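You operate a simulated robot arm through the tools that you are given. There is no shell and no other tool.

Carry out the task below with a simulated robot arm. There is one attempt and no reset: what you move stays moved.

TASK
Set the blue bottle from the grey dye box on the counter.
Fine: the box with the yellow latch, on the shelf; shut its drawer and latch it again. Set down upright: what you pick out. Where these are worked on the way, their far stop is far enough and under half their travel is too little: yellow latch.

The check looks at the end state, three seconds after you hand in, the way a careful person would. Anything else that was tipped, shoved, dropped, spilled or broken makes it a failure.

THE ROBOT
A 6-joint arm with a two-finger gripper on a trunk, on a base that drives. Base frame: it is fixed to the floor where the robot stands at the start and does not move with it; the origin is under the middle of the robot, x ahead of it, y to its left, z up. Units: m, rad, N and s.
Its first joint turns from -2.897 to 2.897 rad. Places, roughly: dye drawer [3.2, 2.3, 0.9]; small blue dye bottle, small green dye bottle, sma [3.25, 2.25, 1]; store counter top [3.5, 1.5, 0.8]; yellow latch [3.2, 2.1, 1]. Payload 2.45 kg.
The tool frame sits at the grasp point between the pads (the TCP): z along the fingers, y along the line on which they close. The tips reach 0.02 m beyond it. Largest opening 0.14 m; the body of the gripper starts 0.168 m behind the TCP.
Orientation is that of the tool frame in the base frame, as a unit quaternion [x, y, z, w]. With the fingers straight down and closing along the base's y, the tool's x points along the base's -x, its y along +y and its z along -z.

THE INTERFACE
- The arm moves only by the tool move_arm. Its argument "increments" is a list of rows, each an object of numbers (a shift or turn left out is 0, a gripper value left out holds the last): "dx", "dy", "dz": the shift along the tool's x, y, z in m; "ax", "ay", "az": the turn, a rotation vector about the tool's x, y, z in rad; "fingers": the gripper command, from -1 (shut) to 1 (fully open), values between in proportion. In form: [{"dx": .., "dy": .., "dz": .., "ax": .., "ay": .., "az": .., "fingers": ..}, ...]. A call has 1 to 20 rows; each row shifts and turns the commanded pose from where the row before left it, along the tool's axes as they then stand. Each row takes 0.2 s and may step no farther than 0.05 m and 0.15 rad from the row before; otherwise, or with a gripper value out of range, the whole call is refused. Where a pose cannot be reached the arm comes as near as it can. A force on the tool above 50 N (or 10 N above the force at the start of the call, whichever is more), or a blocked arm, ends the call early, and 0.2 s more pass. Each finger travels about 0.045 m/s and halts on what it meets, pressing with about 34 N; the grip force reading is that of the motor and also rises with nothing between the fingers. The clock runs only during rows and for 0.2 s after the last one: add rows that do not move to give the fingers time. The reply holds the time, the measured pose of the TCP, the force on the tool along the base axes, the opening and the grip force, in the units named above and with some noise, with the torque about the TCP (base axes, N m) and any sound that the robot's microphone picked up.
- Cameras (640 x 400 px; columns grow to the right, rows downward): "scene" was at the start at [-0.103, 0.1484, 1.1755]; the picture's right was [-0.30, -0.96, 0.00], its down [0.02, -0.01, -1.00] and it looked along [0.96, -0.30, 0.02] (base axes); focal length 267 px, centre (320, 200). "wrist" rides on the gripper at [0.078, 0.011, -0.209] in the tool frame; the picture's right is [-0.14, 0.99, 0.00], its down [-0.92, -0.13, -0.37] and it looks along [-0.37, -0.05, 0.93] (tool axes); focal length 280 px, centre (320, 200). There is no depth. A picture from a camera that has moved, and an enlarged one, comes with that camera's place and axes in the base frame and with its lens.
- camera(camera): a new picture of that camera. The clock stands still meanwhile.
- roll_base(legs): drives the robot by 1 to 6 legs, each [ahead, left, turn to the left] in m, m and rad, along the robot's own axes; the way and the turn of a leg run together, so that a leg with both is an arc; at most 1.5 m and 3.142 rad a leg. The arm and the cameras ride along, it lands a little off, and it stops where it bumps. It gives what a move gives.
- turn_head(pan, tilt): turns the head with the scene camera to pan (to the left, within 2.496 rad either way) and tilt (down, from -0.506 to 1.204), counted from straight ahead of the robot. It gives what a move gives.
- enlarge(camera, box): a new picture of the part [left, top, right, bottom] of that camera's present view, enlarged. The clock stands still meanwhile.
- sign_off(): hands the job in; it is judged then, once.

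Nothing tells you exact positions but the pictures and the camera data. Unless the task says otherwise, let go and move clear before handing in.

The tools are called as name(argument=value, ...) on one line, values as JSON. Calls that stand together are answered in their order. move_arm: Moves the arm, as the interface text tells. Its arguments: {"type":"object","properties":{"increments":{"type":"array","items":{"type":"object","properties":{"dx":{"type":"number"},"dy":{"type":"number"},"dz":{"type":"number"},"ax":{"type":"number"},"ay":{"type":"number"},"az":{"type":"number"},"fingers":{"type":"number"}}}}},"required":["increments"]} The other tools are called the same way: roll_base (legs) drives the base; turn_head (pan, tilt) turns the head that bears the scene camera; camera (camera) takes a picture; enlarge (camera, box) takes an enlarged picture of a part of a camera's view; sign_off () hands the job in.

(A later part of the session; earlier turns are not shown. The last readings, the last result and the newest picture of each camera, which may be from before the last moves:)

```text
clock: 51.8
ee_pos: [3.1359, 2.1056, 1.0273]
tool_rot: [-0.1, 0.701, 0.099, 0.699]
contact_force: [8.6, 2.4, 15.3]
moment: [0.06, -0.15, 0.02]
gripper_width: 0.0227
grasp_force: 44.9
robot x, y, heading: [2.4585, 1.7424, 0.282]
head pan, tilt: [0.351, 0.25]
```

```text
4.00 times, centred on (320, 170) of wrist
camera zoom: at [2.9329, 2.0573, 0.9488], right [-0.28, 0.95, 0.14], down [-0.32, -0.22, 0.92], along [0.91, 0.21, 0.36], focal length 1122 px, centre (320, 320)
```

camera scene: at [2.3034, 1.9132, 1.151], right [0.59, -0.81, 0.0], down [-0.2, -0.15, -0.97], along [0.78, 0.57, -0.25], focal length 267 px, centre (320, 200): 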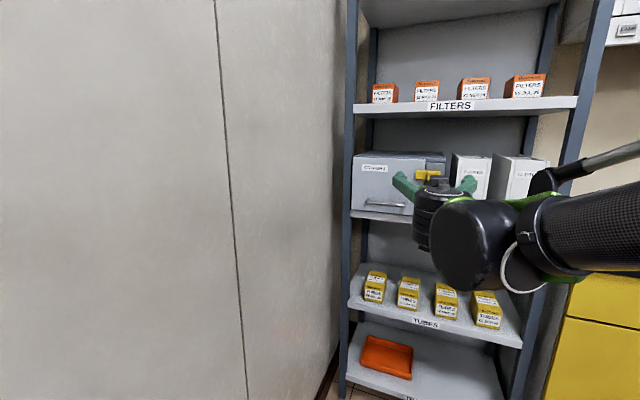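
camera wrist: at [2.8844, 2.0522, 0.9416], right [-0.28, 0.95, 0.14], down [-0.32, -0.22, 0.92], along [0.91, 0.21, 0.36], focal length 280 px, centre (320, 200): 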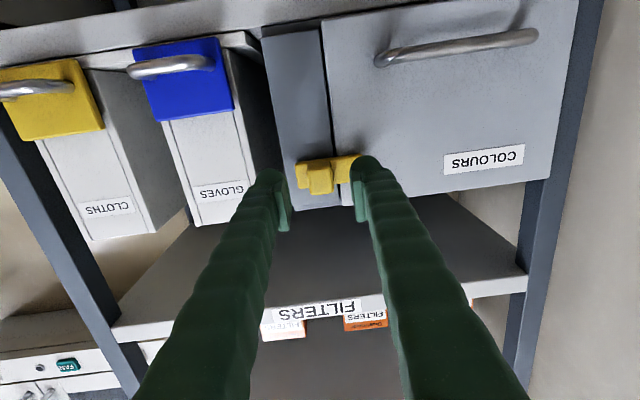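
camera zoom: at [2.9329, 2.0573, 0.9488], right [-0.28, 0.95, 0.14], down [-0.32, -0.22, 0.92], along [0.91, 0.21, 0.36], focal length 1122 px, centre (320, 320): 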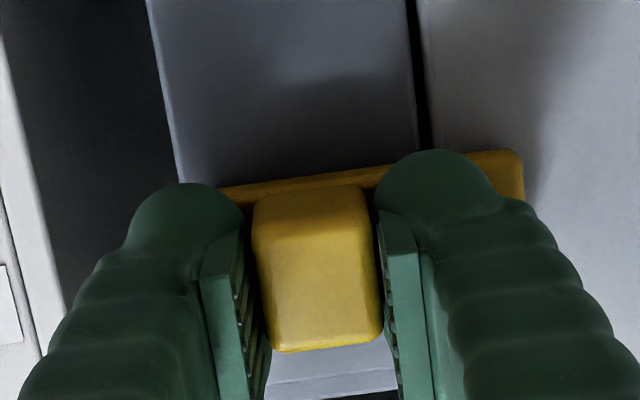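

The bar slides right together with the knob. I'll continue in small steps towards its far stop.

move_arm(increments=[{"dy": -0.005}, {"dy": -0.005}, {"dy": -0.005}, {}])

camera(camera="wrist")

```text
clock: 52.8
ee_pos: [3.141, 2.0899, 1.0267]
tool_rot: [-0.099, 0.7, 0.099, 0.7]
contact_force: [-4.7, 0.2, 17.2]
moment: [0.08, -0.18, -0.01]
gripper_width: 0.0226
grasp_force: 45.1
robot x, y, heading: [2.4627, 1.7435, 0.288]
head pan, tilt: [0.351, 0.25]
```

```text
taken
camera wrist: at [2.9366, 2.043, 0.9486], right [-0.28, 0.95, 0.14], down [-0.32, -0.23, 0.92], along [0.91, 0.21, 0.36], focal length 280 px, centre (320, 200)
```

wrist: 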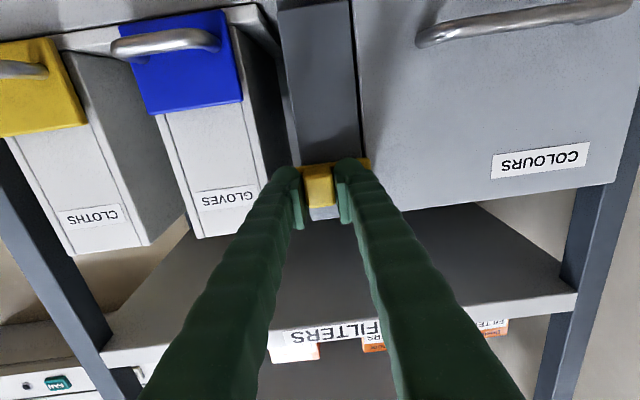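

It has slid 24 mm so far with low resistance. I'll keep going in small steps, watching the side force for the far stop.

move_arm(increments=[{"dy": -0.004}, {"dy": -0.004}, {}])

enlarge(camera="wrist", box=[240, 120, 400, 220])

```text
clock: 53.6
ee_pos: [3.1436, 2.0832, 1.0266]
tool_rot: [-0.1, 0.7, 0.1, 0.7]
contact_force: [-21.9, -7.3, -14.4]
moment: [-0.03, 0.16, -0.1]
gripper_width: 0.0227
grasp_force: 45.0
robot x, y, heading: [2.46, 1.741, 0.287]
head pan, tilt: [0.351, 0.25]
```

```text
4.00 times, centred on (320, 170) of wrist
camera zoom: at [2.9386, 2.0356, 0.9487], right [-0.28, 0.95, 0.14], down [-0.32, -0.23, 0.92], along [0.91, 0.21, 0.36], focal length 1122 px, centre (320, 320)
```

zoom: 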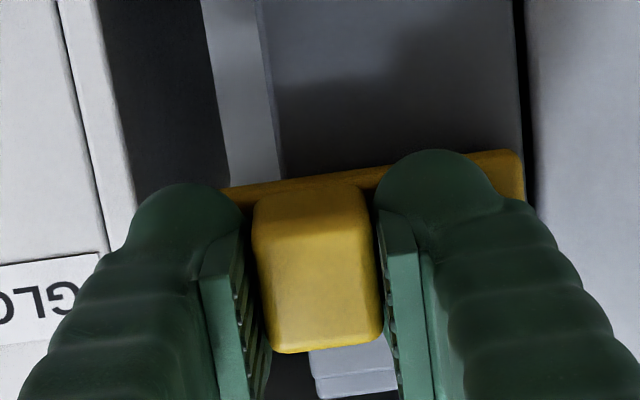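

The bar end has just cleared the seam (31 mm) and still slides freely. I'll ease the push toward the box and carry on to the far stop.

move_arm(increments=[{"dz": -0.002}, {"dy": -0.004}, {"dy": -0.004}, {}])

enlarge(camera="wrist", box=[240, 120, 400, 220])

```text
clock: 54.6
ee_pos: [3.1453, 2.0788, 1.0268]
tool_rot: [-0.102, 0.701, 0.1, 0.699]
contact_force: [5.1, 32.2, -6.3]
moment: [0.06, 0.12, 0.28]
gripper_width: 0.0229
grasp_force: 45.2
robot x, y, heading: [2.4593, 1.7414, 0.284]
head pan, tilt: [0.351, 0.25]
```

```text
4.00 times, centred on (320, 170) of wrist
camera zoom: at [2.9397, 2.0309, 0.949], right [-0.28, 0.95, 0.14], down [-0.32, -0.22, 0.92], along [0.91, 0.22, 0.36], focal length 1122 px, centre (320, 320)
```

zoom: 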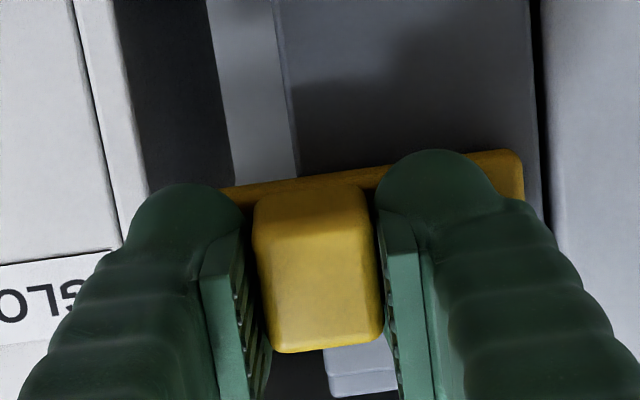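

A 30 N sideways reaction appeared: the bolt is at its far stop, 36 mm over and clear of the drawer. I'll relax the push, open the fingers only a little (the gloves box is near), and withdraw straight back.

move_arm(increments=[{"dy": 0.003}, {"fingers": -0.5}, {"fingers": -0.5}, {}])

move_arm(increments=[{"dz": -0.03}, {"dz": -0.04}, {"dz": -0.05}, {}])

camera(camera="wrist")

camera(camera="scene")

```text
clock: 55.6
ee_pos: [3.1435, 2.0774, 1.0275]
tool_rot: [-0.099, 0.701, 0.098, 0.699]
contact_force: [0.3, -0.1, -0.2]
moment: [-0.01, -0.02, 0.03]
gripper_width: 0.035
grasp_force: 0.1
robot x, y, heading: [2.4603, 1.746, 0.282]
head pan, tilt: [0.351, 0.25]
```

```text
clock: 56.6
ee_pos: [3.0271, 2.0426, 1.0265]
tool_rot: [-0.1, 0.7, 0.1, 0.7]
contact_force: [0.1, 0.7, -0.5]
moment: [-0.01, 0.02, 0.01]
gripper_width: 0.0351
grasp_force: 0.0
robot x, y, heading: [2.4615, 1.7444, 0.282]
head pan, tilt: [0.351, 0.25]
```

```text
taken
camera wrist: at [2.8235, 1.9959, 0.9487], right [-0.28, 0.95, 0.14], down [-0.32, -0.22, 0.92], along [0.91, 0.21, 0.36], focal length 280 px, centre (320, 200)
```

wrist: 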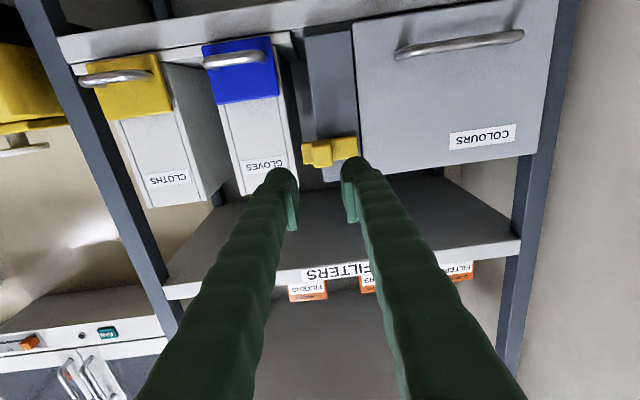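

```text
taken
camera scene: at [2.3035, 1.9133, 1.151], right [0.59, -0.81, 0.0], down [-0.2, -0.15, -0.97], along [0.78, 0.57, -0.25], focal length 267 px, centre (320, 200)
```

scene: 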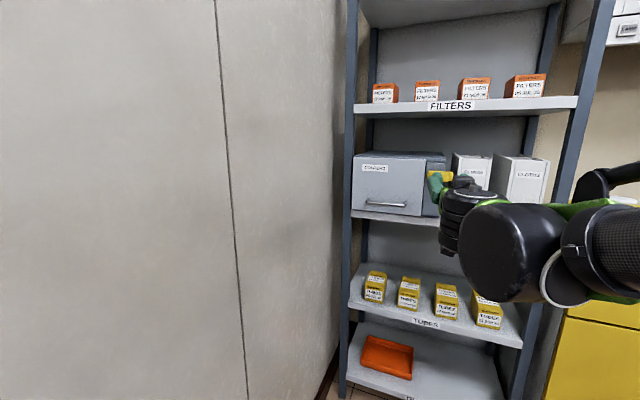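

The bolt is open (bar fully off the drawer front). Next I roll the gripper 90° so the fingers close vertically for the drawer's handle bar.

move_arm(increments=[{"az": -0.1428}, {"az": -0.1428}, {"az": -0.1428}, {"az": -0.1428}, {"az": -0.1428}, {"az": -0.1428}, {"az": -0.1428}, {"az": -0.1428}, {"az": -0.1428}, {"az": -0.1428}, {"az": -0.1428}, {}])

camera(camera="wrist")

```text
clock: 59.2
ee_pos: [3.0277, 2.0441, 1.0284]
tool_rot: [0.566, -0.424, 0.425, -0.565]
contact_force: [-0.3, 0.2, -0.1]
moment: [0.0, -0.02, -0.02]
gripper_width: 0.0351
grasp_force: 0.0
robot x, y, heading: [2.4574, 1.7436, 0.283]
head pan, tilt: [0.351, 0.25]
```

```text
taken
camera wrist: at [2.8481, 1.9119, 1.0165], right [-0.04, 0.13, -0.99], down [-0.61, 0.78, 0.13], along [0.79, 0.61, 0.05], focal length 280 px, centre (320, 200)
```

wrist: 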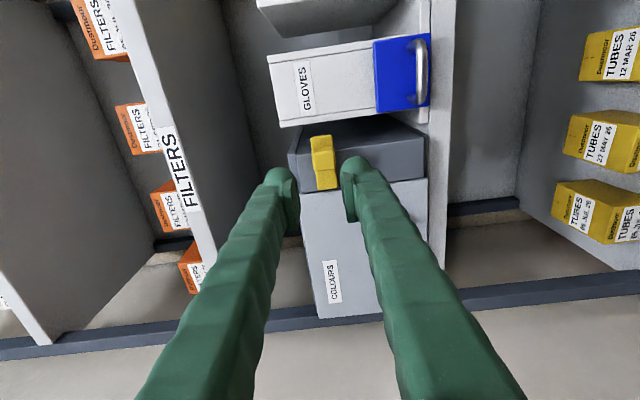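

The roll works: fingers now close vertically. I'll move left 16 cm and down 10 cm to face the handle, opening to about 6 cm, still 12 cm off the drawer.

move_arm(increments=[{"dx": -0.04, "dy": 0.025, "fingers": -0.15}, {"dx": -0.04, "dy": 0.025}, {"dx": -0.04, "dy": 0.025}, {"dx": -0.04, "dy": 0.025}, {}, {}])

camera(camera="wrist")

camera(camera="scene")

```text
clock: 60.6
ee_pos: [2.984, 2.2005, 0.9267]
tool_rot: [0.566, -0.425, 0.425, -0.565]
contact_force: [0.3, 0.0, -0.9]
moment: [-0.02, -0.01, -0.01]
gripper_width: 0.0594
grasp_force: 0.1
robot x, y, heading: [2.4587, 1.7406, 0.285]
head pan, tilt: [0.351, 0.25]
```

```text
taken
camera wrist: at [2.8051, 2.0666, 0.9156], right [-0.04, 0.13, -0.99], down [-0.61, 0.78, 0.13], along [0.79, 0.61, 0.05], focal length 280 px, centre (320, 200)
```

wrist: 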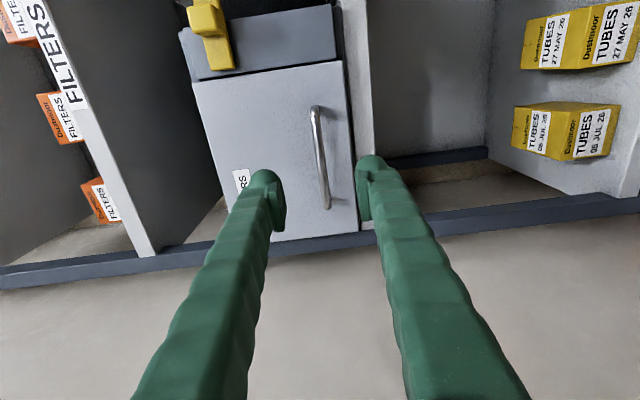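

```text
taken
camera scene: at [2.3034, 1.9133, 1.151], right [0.59, -0.81, 0.0], down [-0.2, -0.15, -0.97], along [0.78, 0.57, -0.25], focal length 267 px, centre (320, 200)
```

scene: 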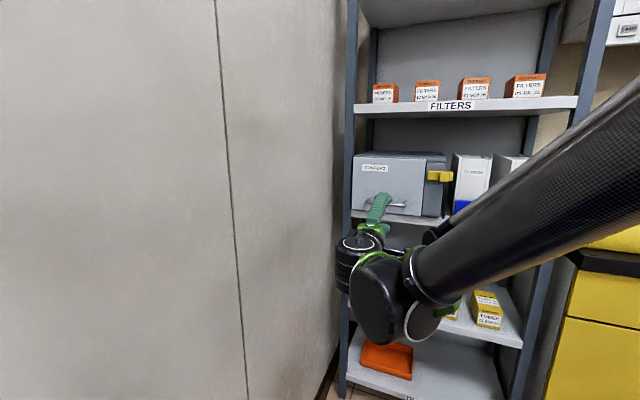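

The handle is centred in front of the gripper. I'll enlarge to verify its height relative to the finger plane.

enlarge(camera="wrist", box=[240, 90, 400, 190])

enlarge(camera="scene", box=[345, 140, 473, 220])

```text
4.00 times, centred on (320, 140) of wrist
camera zoom: at [2.8051, 2.0666, 0.9156], right [-0.04, 0.13, -0.99], down [-0.61, 0.78, 0.13], along [0.79, 0.61, 0.05], focal length 1122 px, centre (320, 440)
```

zoom: 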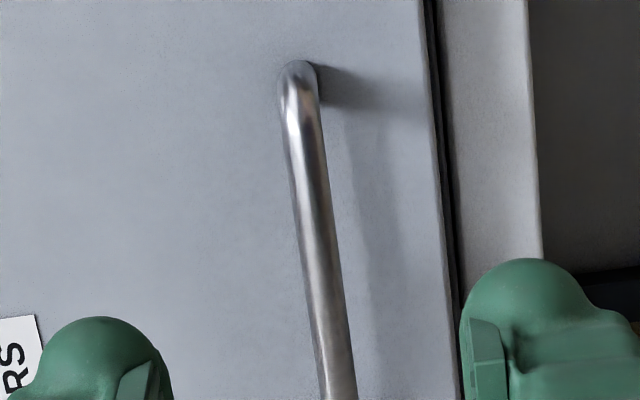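

```text
5.00 times, centred on (409, 180) of scene
camera zoom: at [2.3034, 1.9133, 1.151], right [0.59, -0.81, 0.0], down [-0.2, -0.15, -0.97], along [0.78, 0.57, -0.25], focal length 1337 px, centre (-125, 300)
```

zoom: 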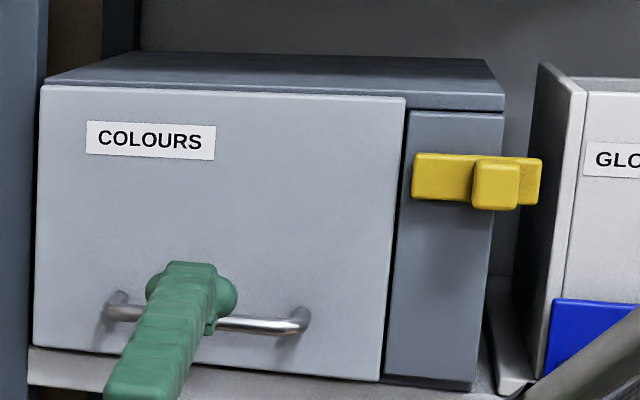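

Latch clear; handle well placed between the fingers. I'll advance 7 cm and look again.

move_arm(increments=[{"dz": 0.035}, {"dz": 0.035}, {}])

enlarge(camera="wrist", box=[208, 90, 432, 230])

enlarge(camera="scene", box=[345, 160, 425, 210])

```text
clock: 61.4
ee_pos: [3.0531, 2.218, 0.9269]
tool_rot: [0.565, -0.425, 0.424, -0.565]
contact_force: [0.4, -0.8, -0.4]
moment: [-0.02, 0.0, 0.0]
gripper_width: 0.0595
grasp_force: 0.1
robot x, y, heading: [2.4597, 1.7431, 0.284]
head pan, tilt: [0.351, 0.25]
```

```text
2.86 times, centred on (320, 160) of wrist
camera zoom: at [2.8727, 2.0862, 0.916], right [-0.04, 0.13, -0.99], down [-0.61, 0.78, 0.13], along [0.79, 0.61, 0.05], focal length 801 px, centre (320, 314)
```

zoom: 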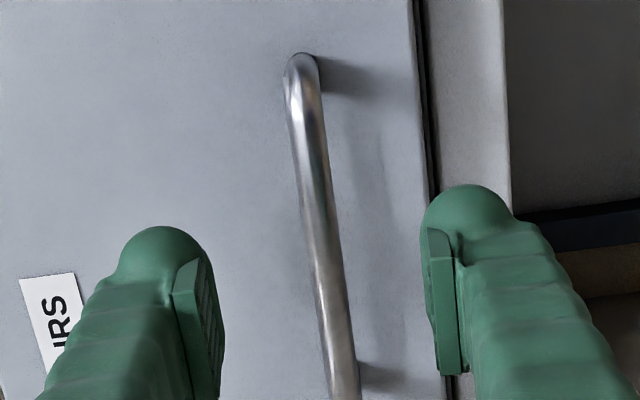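

```text
8.00 times, centred on (385, 185) of scene
camera zoom: at [2.3034, 1.9133, 1.151], right [0.59, -0.81, 0.0], down [-0.2, -0.15, -0.97], along [0.78, 0.57, -0.25], focal length 2139 px, centre (-200, 320)
```

zoom: 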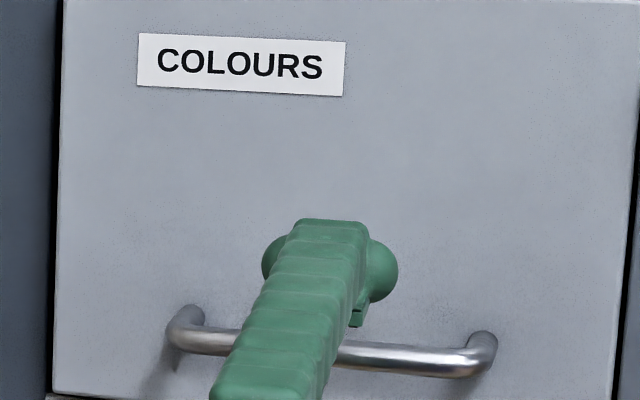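

I'll advance 4.5 cm more so the bar lies between the pads, watching for contact, and shift down 2 mm.

move_arm(increments=[{"dz": 0.015, "dy": 0.002}, {"dz": 0.015}, {"dz": 0.015}, {}])

enlarge(camera="wrist", box=[208, 90, 432, 230])

enlarge(camera="scene", box=[345, 160, 425, 210])

```text
clock: 62.4
ee_pos: [3.0939, 2.2315, 0.926]
tool_rot: [0.566, -0.425, 0.424, -0.565]
contact_force: [0.2, 0.0, 0.2]
moment: [0.0, 0.01, 0.0]
gripper_width: 0.0596
grasp_force: 0.1
robot x, y, heading: [2.4576, 1.7405, 0.283]
head pan, tilt: [0.351, 0.25]
```

```text
2.86 times, centred on (320, 160) of wrist
camera zoom: at [2.9152, 2.0976, 0.9137], right [-0.04, 0.13, -0.99], down [-0.61, 0.78, 0.13], along [0.79, 0.61, 0.05], focal length 801 px, centre (320, 314)
```

zoom: 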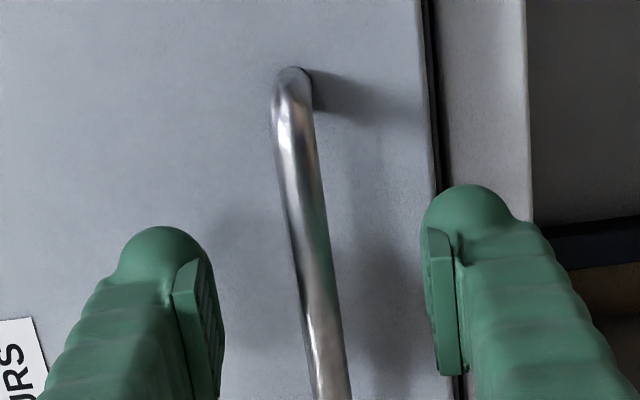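

```text
8.00 times, centred on (385, 185) of scene
camera zoom: at [2.3035, 1.9133, 1.151], right [0.59, -0.81, 0.0], down [-0.2, -0.15, -0.97], along [0.78, 0.57, -0.25], focal length 2139 px, centre (-200, 320)
```

zoom: 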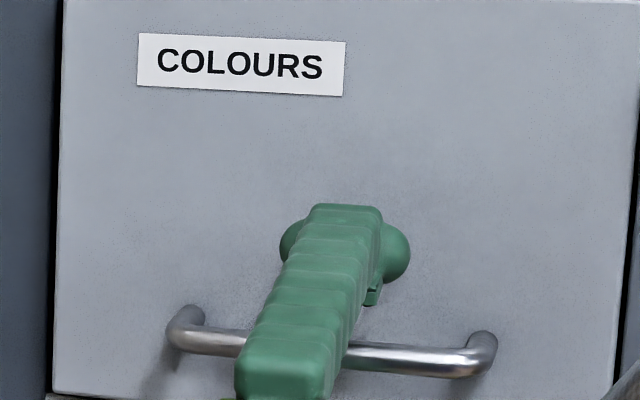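

No contact yet and the bar lies between the pads. I'll close on it.

move_arm(increments=[{"dz": 0.004}, {"fingers": -1}, {"fingers": -1}, {"fingers": -1}, {"fingers": -1}, {"fingers": -1}, {}])

camera(camera="wrist")

```text
clock: 64.0
ee_pos: [3.0988, 2.2319, 0.9252]
tool_rot: [0.567, -0.424, 0.423, -0.565]
contact_force: [1.9, 0.6, 10.6]
moment: [0.11, -0.05, -0.02]
gripper_width: 0.0089
grasp_force: 37.1
robot x, y, heading: [2.4558, 1.7446, 0.283]
head pan, tilt: [0.351, 0.25]
```

```text
taken
camera wrist: at [2.9183, 2.0989, 0.9145], right [-0.04, 0.13, -0.99], down [-0.61, 0.78, 0.13], along [0.79, 0.61, 0.05], focal length 280 px, centre (320, 200)
```

wrist: 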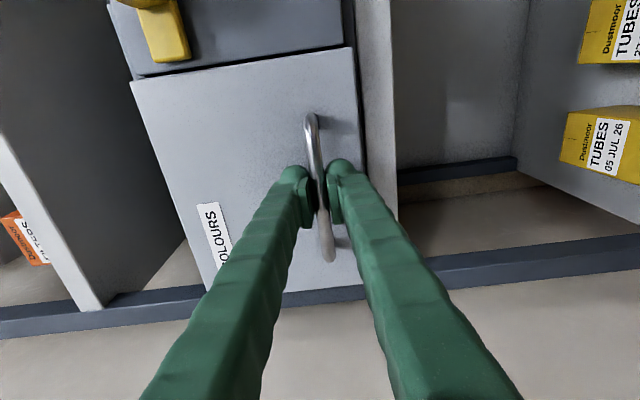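

Handle gripped (9 mm bar). I'll pull the drawer out slowly, 10 cm first, so the bottles inside stay standing.

move_arm(increments=[{"dz": -0.004}, {"dz": -0.006}, {"dz": -0.008}, {"dz": -0.008}, {"dz": -0.008}, {"dz": -0.008}, {"dz": -0.008}, {"dz": -0.008}, {"dz": -0.008}, {"dz": -0.008}, {"dz": -0.008}, {"dz": -0.006}, {"dz": -0.004}, {}])

camera(camera="scene")

camera(camera="wrist")

```text
clock: 67.0
ee_pos: [3.0086, 2.2061, 0.9254]
tool_rot: [0.566, -0.424, 0.425, -0.565]
contact_force: [-5.8, 23.5, 20.2]
moment: [0.18, -0.05, 0.09]
gripper_width: 0.0078
grasp_force: 35.4
robot x, y, heading: [2.4613, 1.7427, 0.287]
head pan, tilt: [0.351, 0.25]
```

```text
taken
camera scene: at [2.3027, 1.9137, 1.1508], right [0.59, -0.81, 0.0], down [-0.2, -0.15, -0.97], along [0.78, 0.57, -0.25], focal length 267 px, centre (320, 200)
```

scene: 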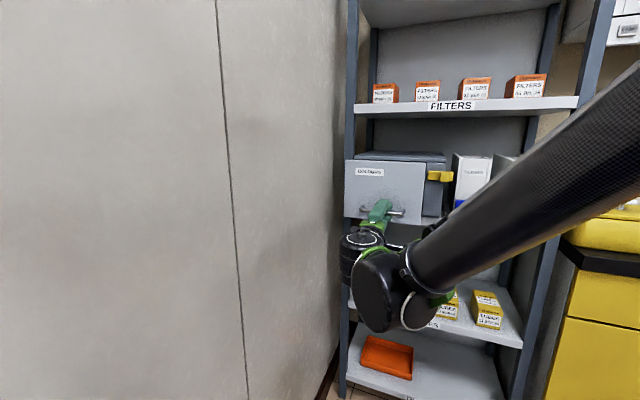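

```text
taken
camera wrist: at [2.8287, 2.074, 0.9144], right [-0.04, 0.13, -0.99], down [-0.61, 0.78, 0.13], along [0.79, 0.61, 0.05], focal length 280 px, centre (320, 200)
```

wrist: 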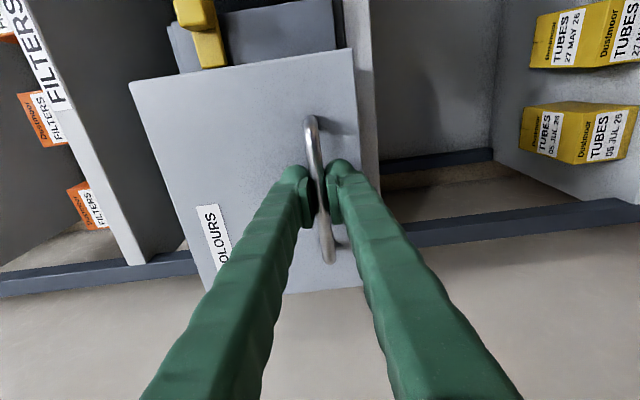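

The drawer is moving (about 9 cm out), with a little side load from slight misalignment. I'll ease that load, then pull further.

move_arm(increments=[{"dx": -0.001, "dy": -0.001}, {}])

move_arm(increments=[{"dz": -0.004}, {"dz": -0.006, "dx": -0.0001}, {"dz": -0.008}, {"dz": -0.008}, {"dz": -0.008, "dx": -0.0001}, {"dz": -0.008}, {"dz": -0.006}, {"dz": -0.004}, {}])

camera(camera="scene")

```text
clock: 67.6
ee_pos: [3.009, 2.2067, 0.9262]
tool_rot: [0.565, -0.425, 0.424, -0.565]
contact_force: [-4.5, 14.5, -3.6]
moment: [-0.04, 0.03, 0.01]
gripper_width: 0.0078
grasp_force: 35.6
robot x, y, heading: [2.4559, 1.7416, 0.279]
head pan, tilt: [0.351, 0.25]
```

```text
clock: 69.6
ee_pos: [2.9583, 2.1932, 0.9254]
tool_rot: [0.566, -0.424, 0.425, -0.565]
contact_force: [-6.4, 23.9, -9.0]
moment: [0.03, 0.01, 0.16]
gripper_width: 0.008
grasp_force: 35.7
robot x, y, heading: [2.4593, 1.7439, 0.284]
head pan, tilt: [0.351, 0.25]
```

```text
taken
camera scene: at [2.3033, 1.9143, 1.1508], right [0.59, -0.81, 0.0], down [-0.2, -0.15, -0.97], along [0.78, 0.57, -0.25], focal length 267 px, centre (320, 200)
```

scene: 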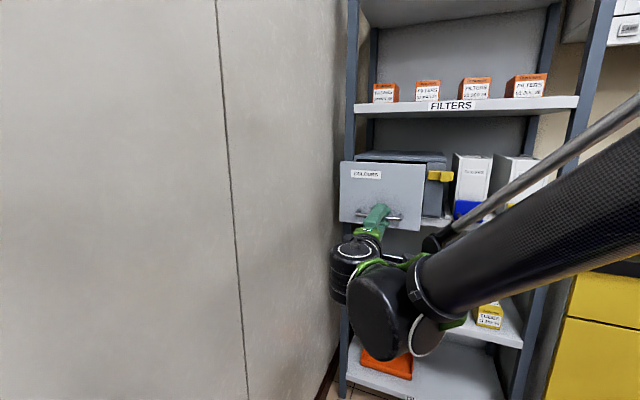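

The drawer is out ~15 cm; its axis is about 0.27 rad, slightly off my tool axis, so I'll compensate. I'll pull further (6 cm) watching for the end stop.

move_arm(increments=[{"dx": -0.001}, {"dz": -0.004}, {"dz": -0.006, "dx": -0.0002}, {"dz": -0.008}, {"dz": -0.008, "dx": -0.0002}, {"dz": -0.008, "dx": -0.0001}, {"dz": -0.008, "dx": -0.0002}, {"dz": -0.008}, {"dz": -0.006}, {"dz": -0.004}, {}])

camera(camera="scene")

```text
clock: 72.0
ee_pos: [2.9016, 2.1777, 0.9247]
tool_rot: [0.566, -0.425, 0.424, -0.565]
contact_force: [-3.9, 16.9, -40.9]
moment: [-0.1, 0.07, 0.07]
gripper_width: 0.0077
grasp_force: 35.6
robot x, y, heading: [2.4576, 1.7402, 0.284]
head pan, tilt: [0.351, 0.25]
```

```text
taken
camera scene: at [2.304, 1.9146, 1.1508], right [0.59, -0.81, 0.0], down [-0.2, -0.15, -0.97], along [0.78, 0.57, -0.25], focal length 267 px, centre (320, 200)
```

scene: 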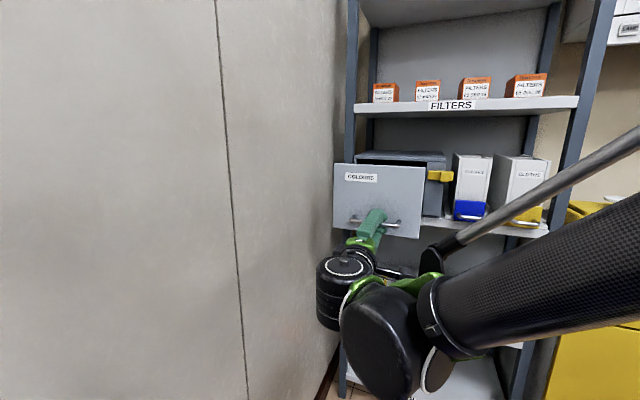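

Drawer is ~20 cm out. I'll relieve the vertical load, let go of the handle, and back off 5 cm.

move_arm(increments=[{"dy": 0.0015, "dx": -0.0005}, {}])

move_arm(increments=[{"fingers": -0.3}, {"fingers": -0.3}, {"fingers": -0.3}, {"fingers": -0.3}, {"dz": -0.02}, {"dz": -0.03}, {}])

camera(camera="wrist")

camera(camera="scene")

```text
clock: 72.6
ee_pos: [2.9017, 2.1779, 0.9262]
tool_rot: [0.566, -0.425, 0.425, -0.564]
contact_force: [-2.8, 12.6, -9.7]
moment: [0.05, 0.03, -0.27]
gripper_width: 0.0078
grasp_force: 35.8
robot x, y, heading: [2.4561, 1.7442, 0.282]
head pan, tilt: [0.351, 0.25]
```

```text
clock: 74.2
ee_pos: [2.8538, 2.1643, 0.9249]
tool_rot: [0.566, -0.425, 0.424, -0.565]
contact_force: [0.8, 0.2, -0.1]
moment: [0.01, 0.03, 0.01]
gripper_width: 0.049
grasp_force: 0.1
robot x, y, heading: [2.4581, 1.7425, 0.279]
head pan, tilt: [0.351, 0.25]
```

```text
taken
camera wrist: at [2.6739, 2.0308, 0.9135], right [-0.04, 0.13, -0.99], down [-0.61, 0.78, 0.13], along [0.79, 0.61, 0.05], focal length 280 px, centre (320, 200)
```

wrist: 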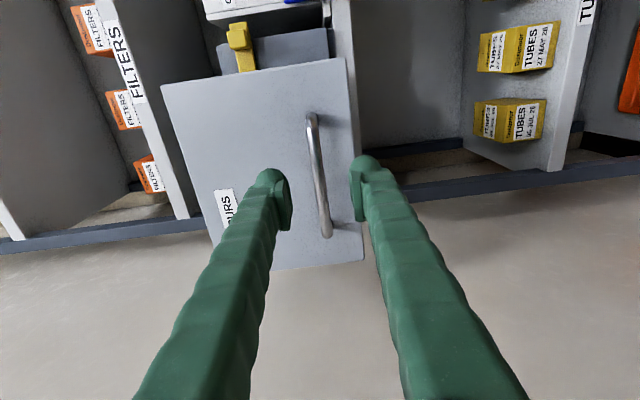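

```text
taken
camera scene: at [2.3034, 1.9133, 1.151], right [0.59, -0.81, 0.0], down [-0.2, -0.15, -0.97], along [0.78, 0.57, -0.25], focal length 267 px, centre (320, 200)
```

scene: 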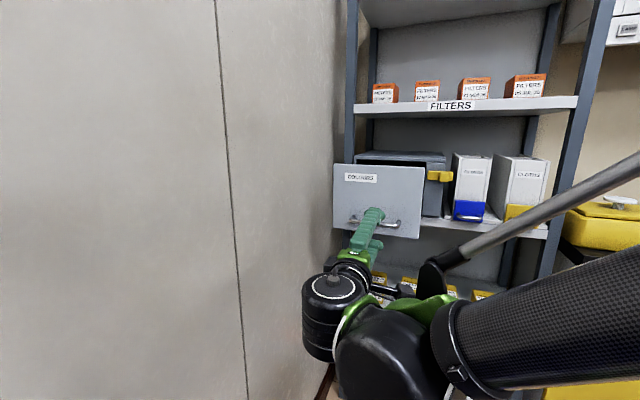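

The drawer stays open and the gripper is clear. I'll raise the gripper about 0.3 m, then roll and pitch back to pointing down to look into the drawer.

move_arm(increments=[{"dy": -0.05}, {"dy": -0.05}, {"dy": -0.05}, {"dy": -0.05}, {"dy": -0.05}, {"dy": -0.05}, {}])

move_arm(increments=[{"az": 0.1428}, {"az": 0.1428}, {"az": 0.1428}, {"az": 0.1428}, {"az": 0.1428}, {"az": 0.1428}, {"az": 0.1428}, {"az": 0.1428}, {"az": 0.1428}, {"az": 0.1428}, {"az": 0.1428}, {}])

camera(camera="scene")

```text
clock: 75.8
ee_pos: [2.8548, 2.1657, 1.2222]
tool_rot: [0.566, -0.425, 0.423, -0.565]
contact_force: [0.5, -0.2, -0.4]
moment: [-0.02, 0.01, 0.04]
gripper_width: 0.0491
grasp_force: 0.0
robot x, y, heading: [2.4534, 1.7424, 0.286]
head pan, tilt: [0.351, 0.25]
```

```text
clock: 78.4
ee_pos: [2.8534, 2.1642, 1.2255]
tool_rot: [-0.099, 0.701, 0.1, 0.699]
contact_force: [-0.2, 0.3, 0.2]
moment: [0.01, 0.03, -0.01]
gripper_width: 0.0491
grasp_force: 0.0
robot x, y, heading: [2.4601, 1.7424, 0.286]
head pan, tilt: [0.351, 0.25]
```

```text
taken
camera scene: at [2.3034, 1.9132, 1.151], right [0.59, -0.81, 0.0], down [-0.2, -0.15, -0.97], along [0.78, 0.57, -0.25], focal length 267 px, centre (320, 200)
```

scene: 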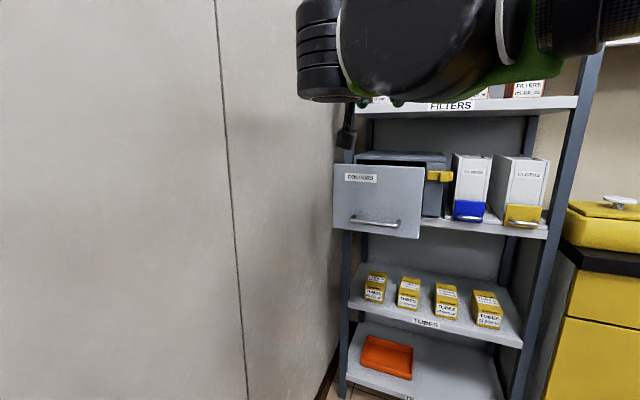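

Now pitching the tool to point down above the space in front of the drawer.

move_arm(increments=[{"ay": 0.1428}, {"ay": 0.1428}, {"ay": 0.1428}, {"ay": 0.1428}, {"ay": 0.1428}, {"ay": 0.1428}, {"ay": 0.1428}, {"ay": 0.1428}, {}])

camera(camera="wrist")

camera(camera="scene")

```text
clock: 80.4
ee_pos: [2.8529, 2.1636, 1.2249]
tool_rot: [-0.137, 0.968, 0.03, 0.209]
contact_force: [0.2, -0.1, -0.4]
moment: [-0.04, 0.02, 0.01]
gripper_width: 0.0489
grasp_force: 0.0
robot x, y, heading: [2.4568, 1.7426, 0.283]
head pan, tilt: [0.351, 0.25]
```

```text
taken
camera wrist: at [2.698, 2.1316, 1.3828], right [-0.16, 0.99, 0.06], down [0.69, 0.07, 0.72], along [0.7, 0.15, -0.7], focal length 280 px, centre (320, 200)
```

wrist: 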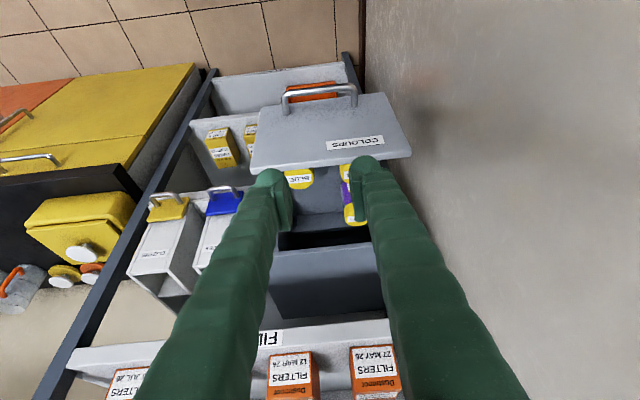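

```text
taken
camera scene: at [2.3034, 1.9132, 1.151], right [0.59, -0.81, 0.0], down [-0.2, -0.15, -0.97], along [0.78, 0.57, -0.25], focal length 267 px, centre (320, 200)
```

scene: 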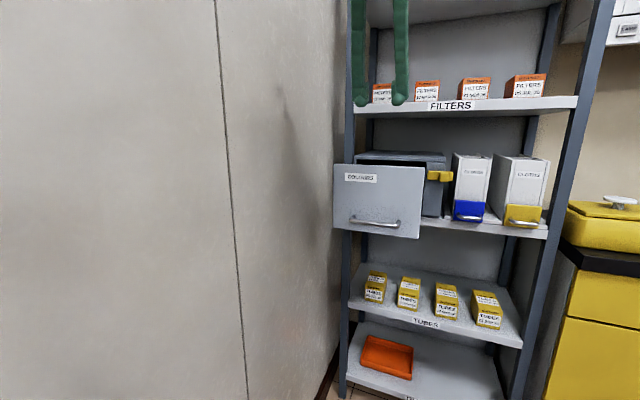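

I can see into the drawer: bottles with yellow caps that carry name labels (one reads "BLUE"). I'll open the fingers out of the way of the view and enlarge.

move_arm(increments=[{"fingers": 1}, {"fingers": 1}, {"fingers": 1}, {"fingers": 1}, {"fingers": 1}, {"fingers": 1}])

enlarge(camera="wrist", box=[240, 100, 400, 200])

enlarge(camera="wrist", box=[240, 150, 400, 250])

```text
clock: 81.8
ee_pos: [2.8518, 2.1642, 1.2247]
tool_rot: [-0.138, 0.967, 0.03, 0.21]
contact_force: [-0.2, 0.9, 0.4]
moment: [0.01, 0.0, 0.0]
gripper_width: 0.1401
grasp_force: 0.0
robot x, y, heading: [2.4576, 1.7428, 0.284]
head pan, tilt: [0.351, 0.25]
```

```text
4.00 times, centred on (320, 150) of wrist
camera zoom: at [2.6979, 2.1318, 1.3825], right [-0.16, 0.99, 0.06], down [0.69, 0.07, 0.72], along [0.7, 0.15, -0.69], focal length 1122 px, centre (320, 400)
```

zoom: 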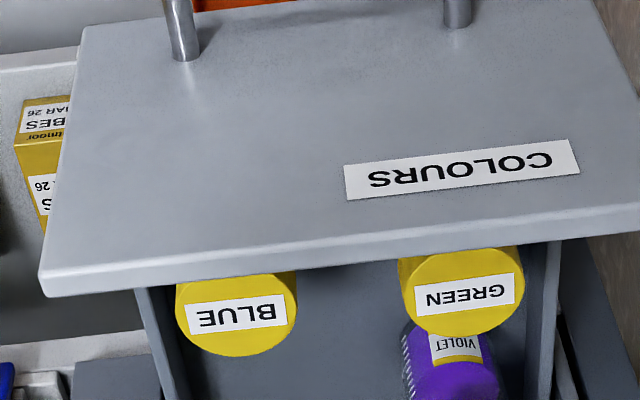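

```text
4.00 times, centred on (320, 200) of wrist
camera zoom: at [2.6979, 2.1318, 1.3825], right [-0.16, 0.99, 0.06], down [0.69, 0.07, 0.72], along [0.7, 0.15, -0.69], focal length 1122 px, centre (320, 200)
```

zoom: 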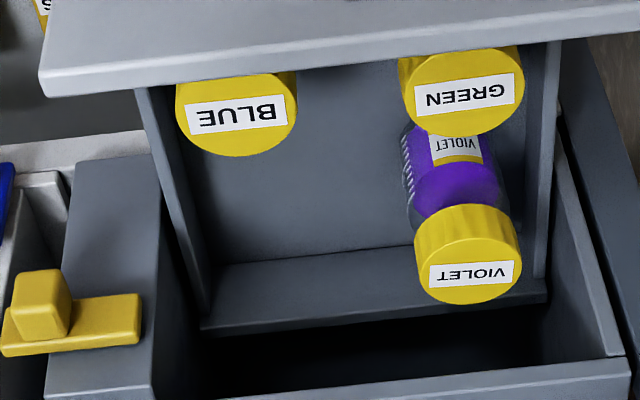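

Three upright bottles: BLUE (front right), GREEN (front left), VIOLET (behind it). I'll finish pitching to vertical and move over the drawer for a better look and to verify the blue one.

move_arm(increments=[{"ay": 0.143}, {"ay": 0.143}, {"ay": 0.14}, {"dx": -0.03}, {"dx": -0.03}, {}])

camera(camera="wrist")

camera(camera="scene")

```text
clock: 83.2
ee_pos: [2.91, 2.1803, 1.2228]
tool_rot: [-0.141, 0.99, 0.0, 0.001]
contact_force: [-0.1, -0.2, 0.5]
moment: [-0.01, 0.02, 0.02]
gripper_width: 0.1399
grasp_force: 0.0
robot x, y, heading: [2.4584, 1.7418, 0.287]
head pan, tilt: [0.351, 0.25]
```

```text
taken
camera wrist: at [2.8313, 2.1696, 1.4328], right [-0.14, 0.99, 0.0], down [0.92, 0.13, 0.37], along [0.37, 0.05, -0.93], focal length 280 px, centre (320, 200)
```

wrist: 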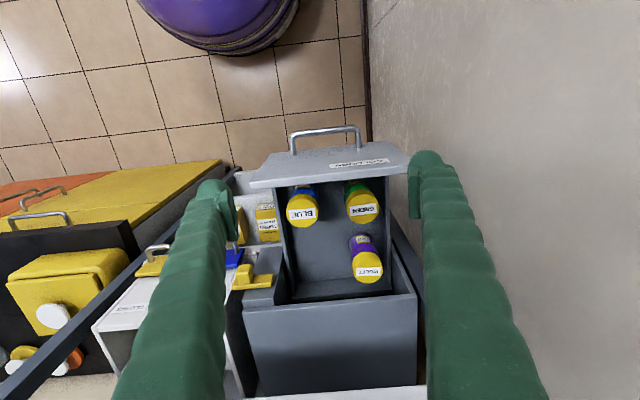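

```text
taken
camera scene: at [2.3034, 1.9133, 1.151], right [0.59, -0.81, 0.0], down [-0.2, -0.15, -0.97], along [0.78, 0.57, -0.25], focal length 267 px, centre (320, 200)
```

scene: 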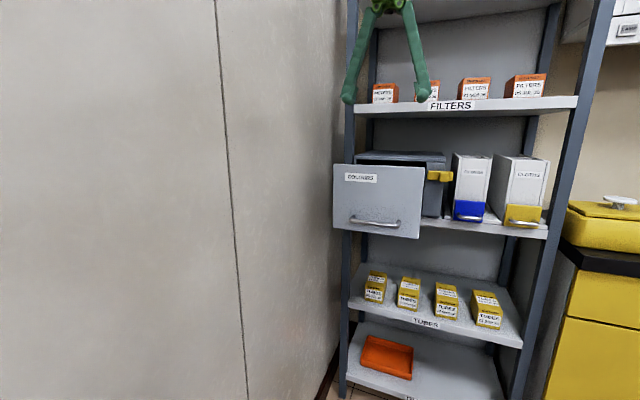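

enlarge(camera="wrist", box=[240, 140, 432, 300])

enlarge(camera="wrist", box=[270, 165, 350, 245])

```text
2.50 times, centred on (336, 220) of wrist
camera zoom: at [2.8313, 2.1696, 1.4328], right [-0.14, 0.99, 0.0], down [0.92, 0.13, 0.37], along [0.37, 0.05, -0.93], focal length 701 px, centre (280, 150)
```

zoom: 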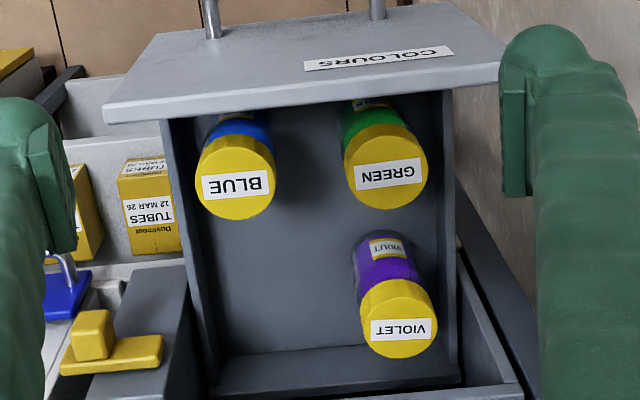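

```text
5.00 times, centred on (310, 205) of wrist
camera zoom: at [2.8313, 2.1696, 1.4328], right [-0.14, 0.99, 0.0], down [0.92, 0.13, 0.37], along [0.37, 0.05, -0.93], focal length 1402 px, centre (370, 175)
```

zoom: 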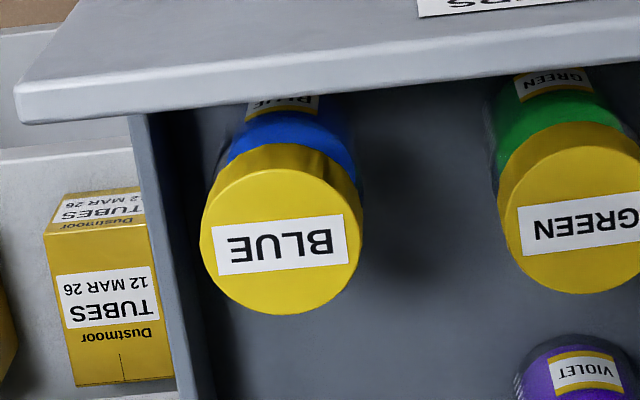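

The blue bottle is clearly identified: cap labelled BLUE, blue liquid; its cap centre is at about (3.019, 2.167), top z≈1.017, cap Ø≈5 cm. I need to know the clearance to the side wall and front panel, so I'll look from straight above it.

move_arm(increments=[{"dx": -0.02, "dy": -0.03}, {"dx": -0.02, "dy": -0.03}, {}])

camera(camera="wrist")

enlarge(camera="wrist", box=[260, 120, 420, 220])

```text
clock: 84.0
ee_pos: [2.9656, 2.133, 1.2253]
tool_rot: [-0.141, 0.99, 0.0, 0.001]
contact_force: [-0.7, 0.0, -0.5]
moment: [-0.02, -0.02, 0.01]
gripper_width: 0.1402
grasp_force: 0.0
robot x, y, heading: [2.4569, 1.7395, 0.284]
head pan, tilt: [0.351, 0.25]
```

```text
taken
camera wrist: at [2.8874, 2.1228, 1.4332], right [-0.14, 0.99, 0.0], down [0.92, 0.13, 0.37], along [0.37, 0.05, -0.93], focal length 280 px, centre (320, 200)
```

wrist: 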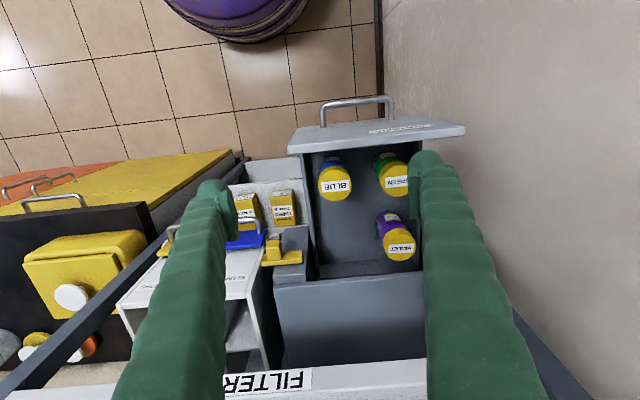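

```text
4.00 times, centred on (340, 170) of wrist
camera zoom: at [2.8874, 2.1228, 1.4332], right [-0.14, 0.99, 0.0], down [0.92, 0.13, 0.37], along [0.37, 0.05, -0.93], focal length 1122 px, centre (240, 320)
```

zoom: 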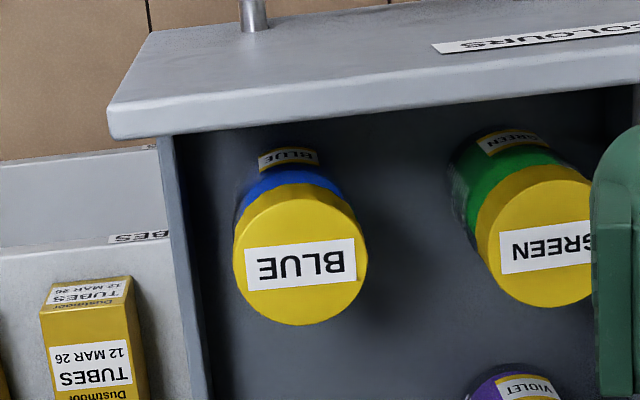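

From this near-overhead view there are about 2 cm between the blue bottle and the low side wall, and 4–5 cm to the green one. I'll narrow the fingers to 8 cm, centre over the bottle, and descend part way for a check.

move_arm(increments=[{"dx": -0.031, "dy": 0.009, "fingers": 0.14}, {"dx": -0.031, "dy": 0.009}, {}, {}, {}, {}, {"dz": 0.04}, {"dz": 0.04}, {}])

camera(camera="wrist")

camera(camera="scene")

```text
clock: 86.0
ee_pos: [3.0183, 2.1672, 1.1427]
tool_rot: [-0.142, 0.99, 0.0, 0.001]
contact_force: [-0.4, 0.6, 1.0]
moment: [-0.03, -0.01, -0.02]
gripper_width: 0.08
grasp_force: 0.0
robot x, y, heading: [2.4609, 1.7434, 0.289]
head pan, tilt: [0.351, 0.25]
```

```text
taken
camera wrist: at [2.9394, 2.1575, 1.3513], right [-0.14, 0.99, 0.0], down [0.92, 0.13, 0.37], along [0.37, 0.05, -0.93], focal length 280 px, centre (320, 200)
```

wrist: 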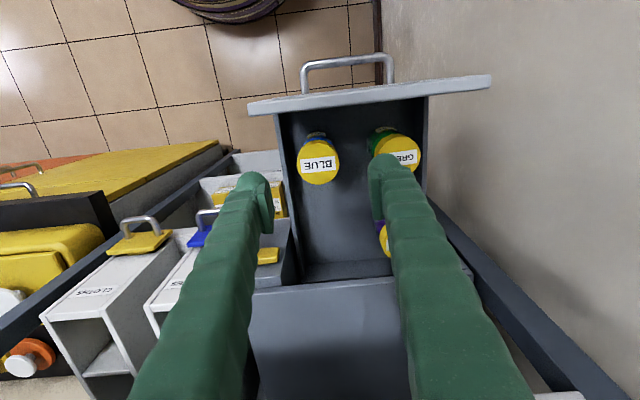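

```text
taken
camera scene: at [2.3036, 1.9134, 1.151], right [0.59, -0.81, 0.0], down [-0.2, -0.15, -0.97], along [0.78, 0.57, -0.25], focal length 267 px, centre (320, 200)
```

scene: 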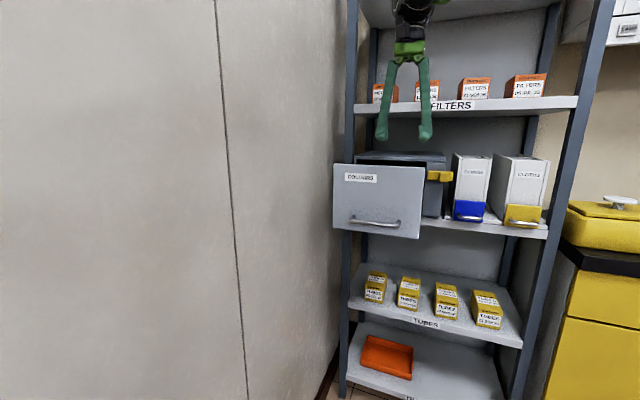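

enlarge(camera="wrist", box=[256, 110, 432, 220])

```text
3.64 times, centred on (344, 165) of wrist
camera zoom: at [2.9394, 2.1575, 1.3513], right [-0.14, 0.99, 0.0], down [0.92, 0.13, 0.37], along [0.37, 0.05, -0.93], focal length 1020 px, centre (233, 327)
```

zoom: 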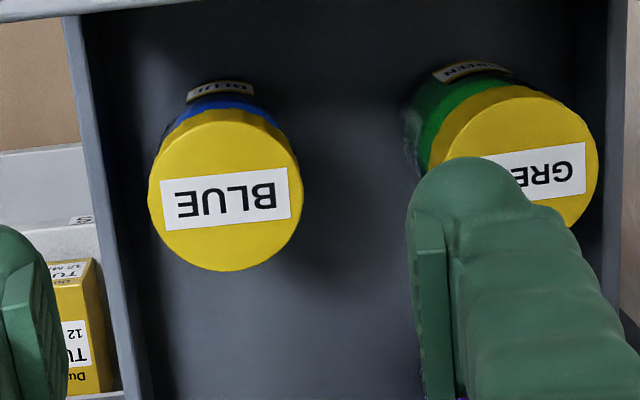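

The bottle is 7 mm further in and 3 mm to the right of the tool axis; the side wall top is only at about z 0.93, so fingertips at z≈0.98 pass above it. I'll correct, narrow to 7 cm and descend to z≈1.00.

move_arm(increments=[{"dx": -0.007, "dy": -0.003, "fingers": 0.0}, {}, {"dz": 0.04}, {"dz": 0.04}, {}])

enlarge(camera="wrist", box=[208, 90, 432, 230])

enlarge(camera="scene", box=[325, 120, 453, 200])

```text
clock: 87.2
ee_pos: [3.0272, 2.165, 1.0641]
tool_rot: [-0.14, 0.99, 0.0, 0.001]
contact_force: [0.0, 0.6, 0.5]
moment: [0.0, -0.03, 0.03]
gripper_width: 0.0702
grasp_force: 0.0
robot x, y, heading: [2.459, 1.7428, 0.286]
head pan, tilt: [0.351, 0.25]
```

```text
2.86 times, centred on (320, 160) of wrist
camera zoom: at [2.9485, 2.1558, 1.273], right [-0.14, 0.99, 0.0], down [0.92, 0.13, 0.37], along [0.37, 0.05, -0.93], focal length 801 px, centre (320, 314)
```

zoom: 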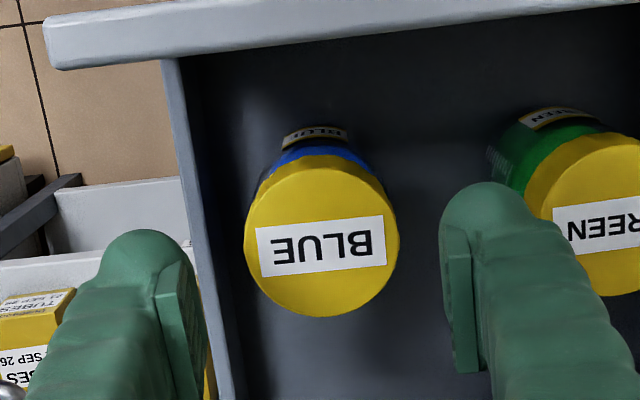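

```text
5.00 times, centred on (389, 160) of scene
camera zoom: at [2.3035, 1.9133, 1.151], right [0.59, -0.81, 0.0], down [-0.2, -0.15, -0.97], along [0.78, 0.57, -0.25], focal length 1337 px, centre (-25, 400)
```

zoom: 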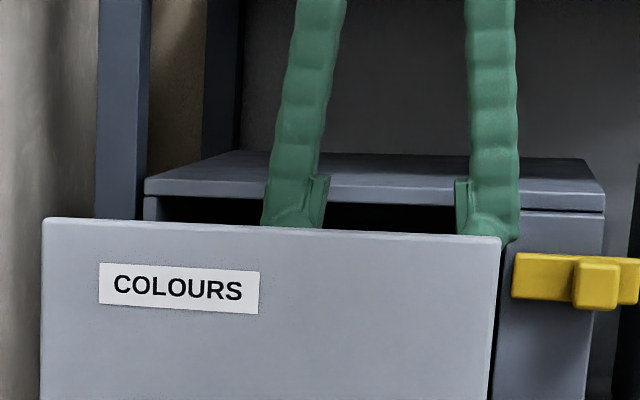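

Centred within 2 mm. I'll descend the remaining 6 cm, then close gently around the cap.

move_arm(increments=[{"dx": 0.002, "dy": 0.0015, "dz": 0.02}, {"dz": 0.02}, {"dz": 0.02}, {}])

camera(camera="wrist")

```text
clock: 88.2
ee_pos: [3.0256, 2.1703, 1.0046]
tool_rot: [-0.14, 0.99, 0.0, 0.0]
contact_force: [0.2, 0.6, -0.6]
moment: [0.03, -0.01, 0.01]
gripper_width: 0.07
grasp_force: 0.0
robot x, y, heading: [2.4584, 1.7441, 0.28]
head pan, tilt: [0.351, 0.25]
```

```text
taken
camera wrist: at [2.9469, 2.1586, 1.2133], right [-0.14, 0.99, 0.0], down [0.92, 0.13, 0.37], along [0.37, 0.05, -0.93], focal length 280 px, centre (320, 200)
```

wrist: 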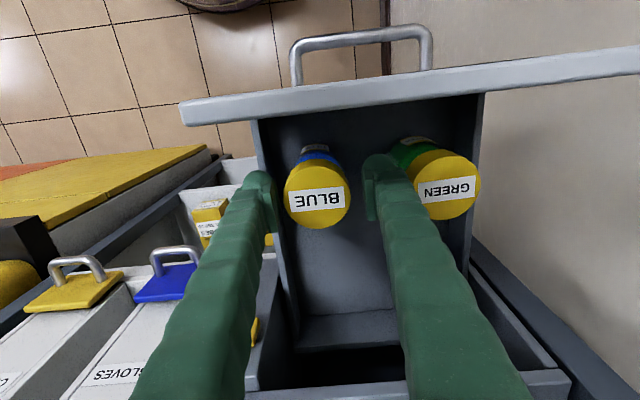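

The cap is centred between the pads with no contact. Closing now.

move_arm(increments=[{"fingers": -0.4}, {"fingers": -0.4}, {"fingers": -0.4}, {"fingers": -0.4}, {}])

camera(camera="wrist")

```text
clock: 89.4
ee_pos: [3.0256, 2.1696, 1.0055]
tool_rot: [-0.14, 0.99, 0.0, 0.001]
contact_force: [0.4, -0.3, 0.9]
moment: [-0.02, -0.04, -0.02]
gripper_width: 0.0526
grasp_force: 34.2
robot x, y, heading: [2.459, 1.7444, 0.28]
head pan, tilt: [0.351, 0.25]
```

```text
taken
camera wrist: at [2.947, 2.1586, 1.2135], right [-0.14, 0.99, 0.0], down [0.92, 0.13, 0.37], along [0.37, 0.05, -0.93], focal length 280 px, centre (320, 200)
```

wrist: 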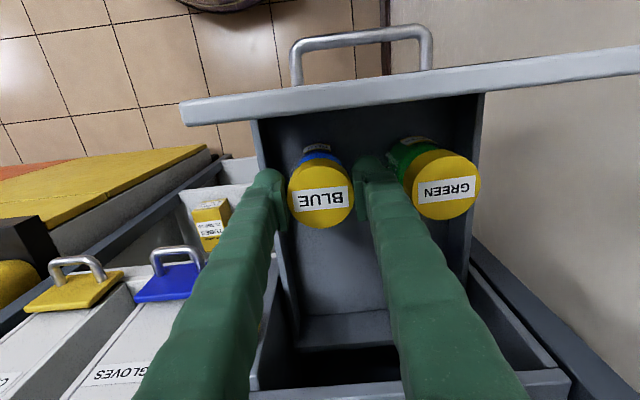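

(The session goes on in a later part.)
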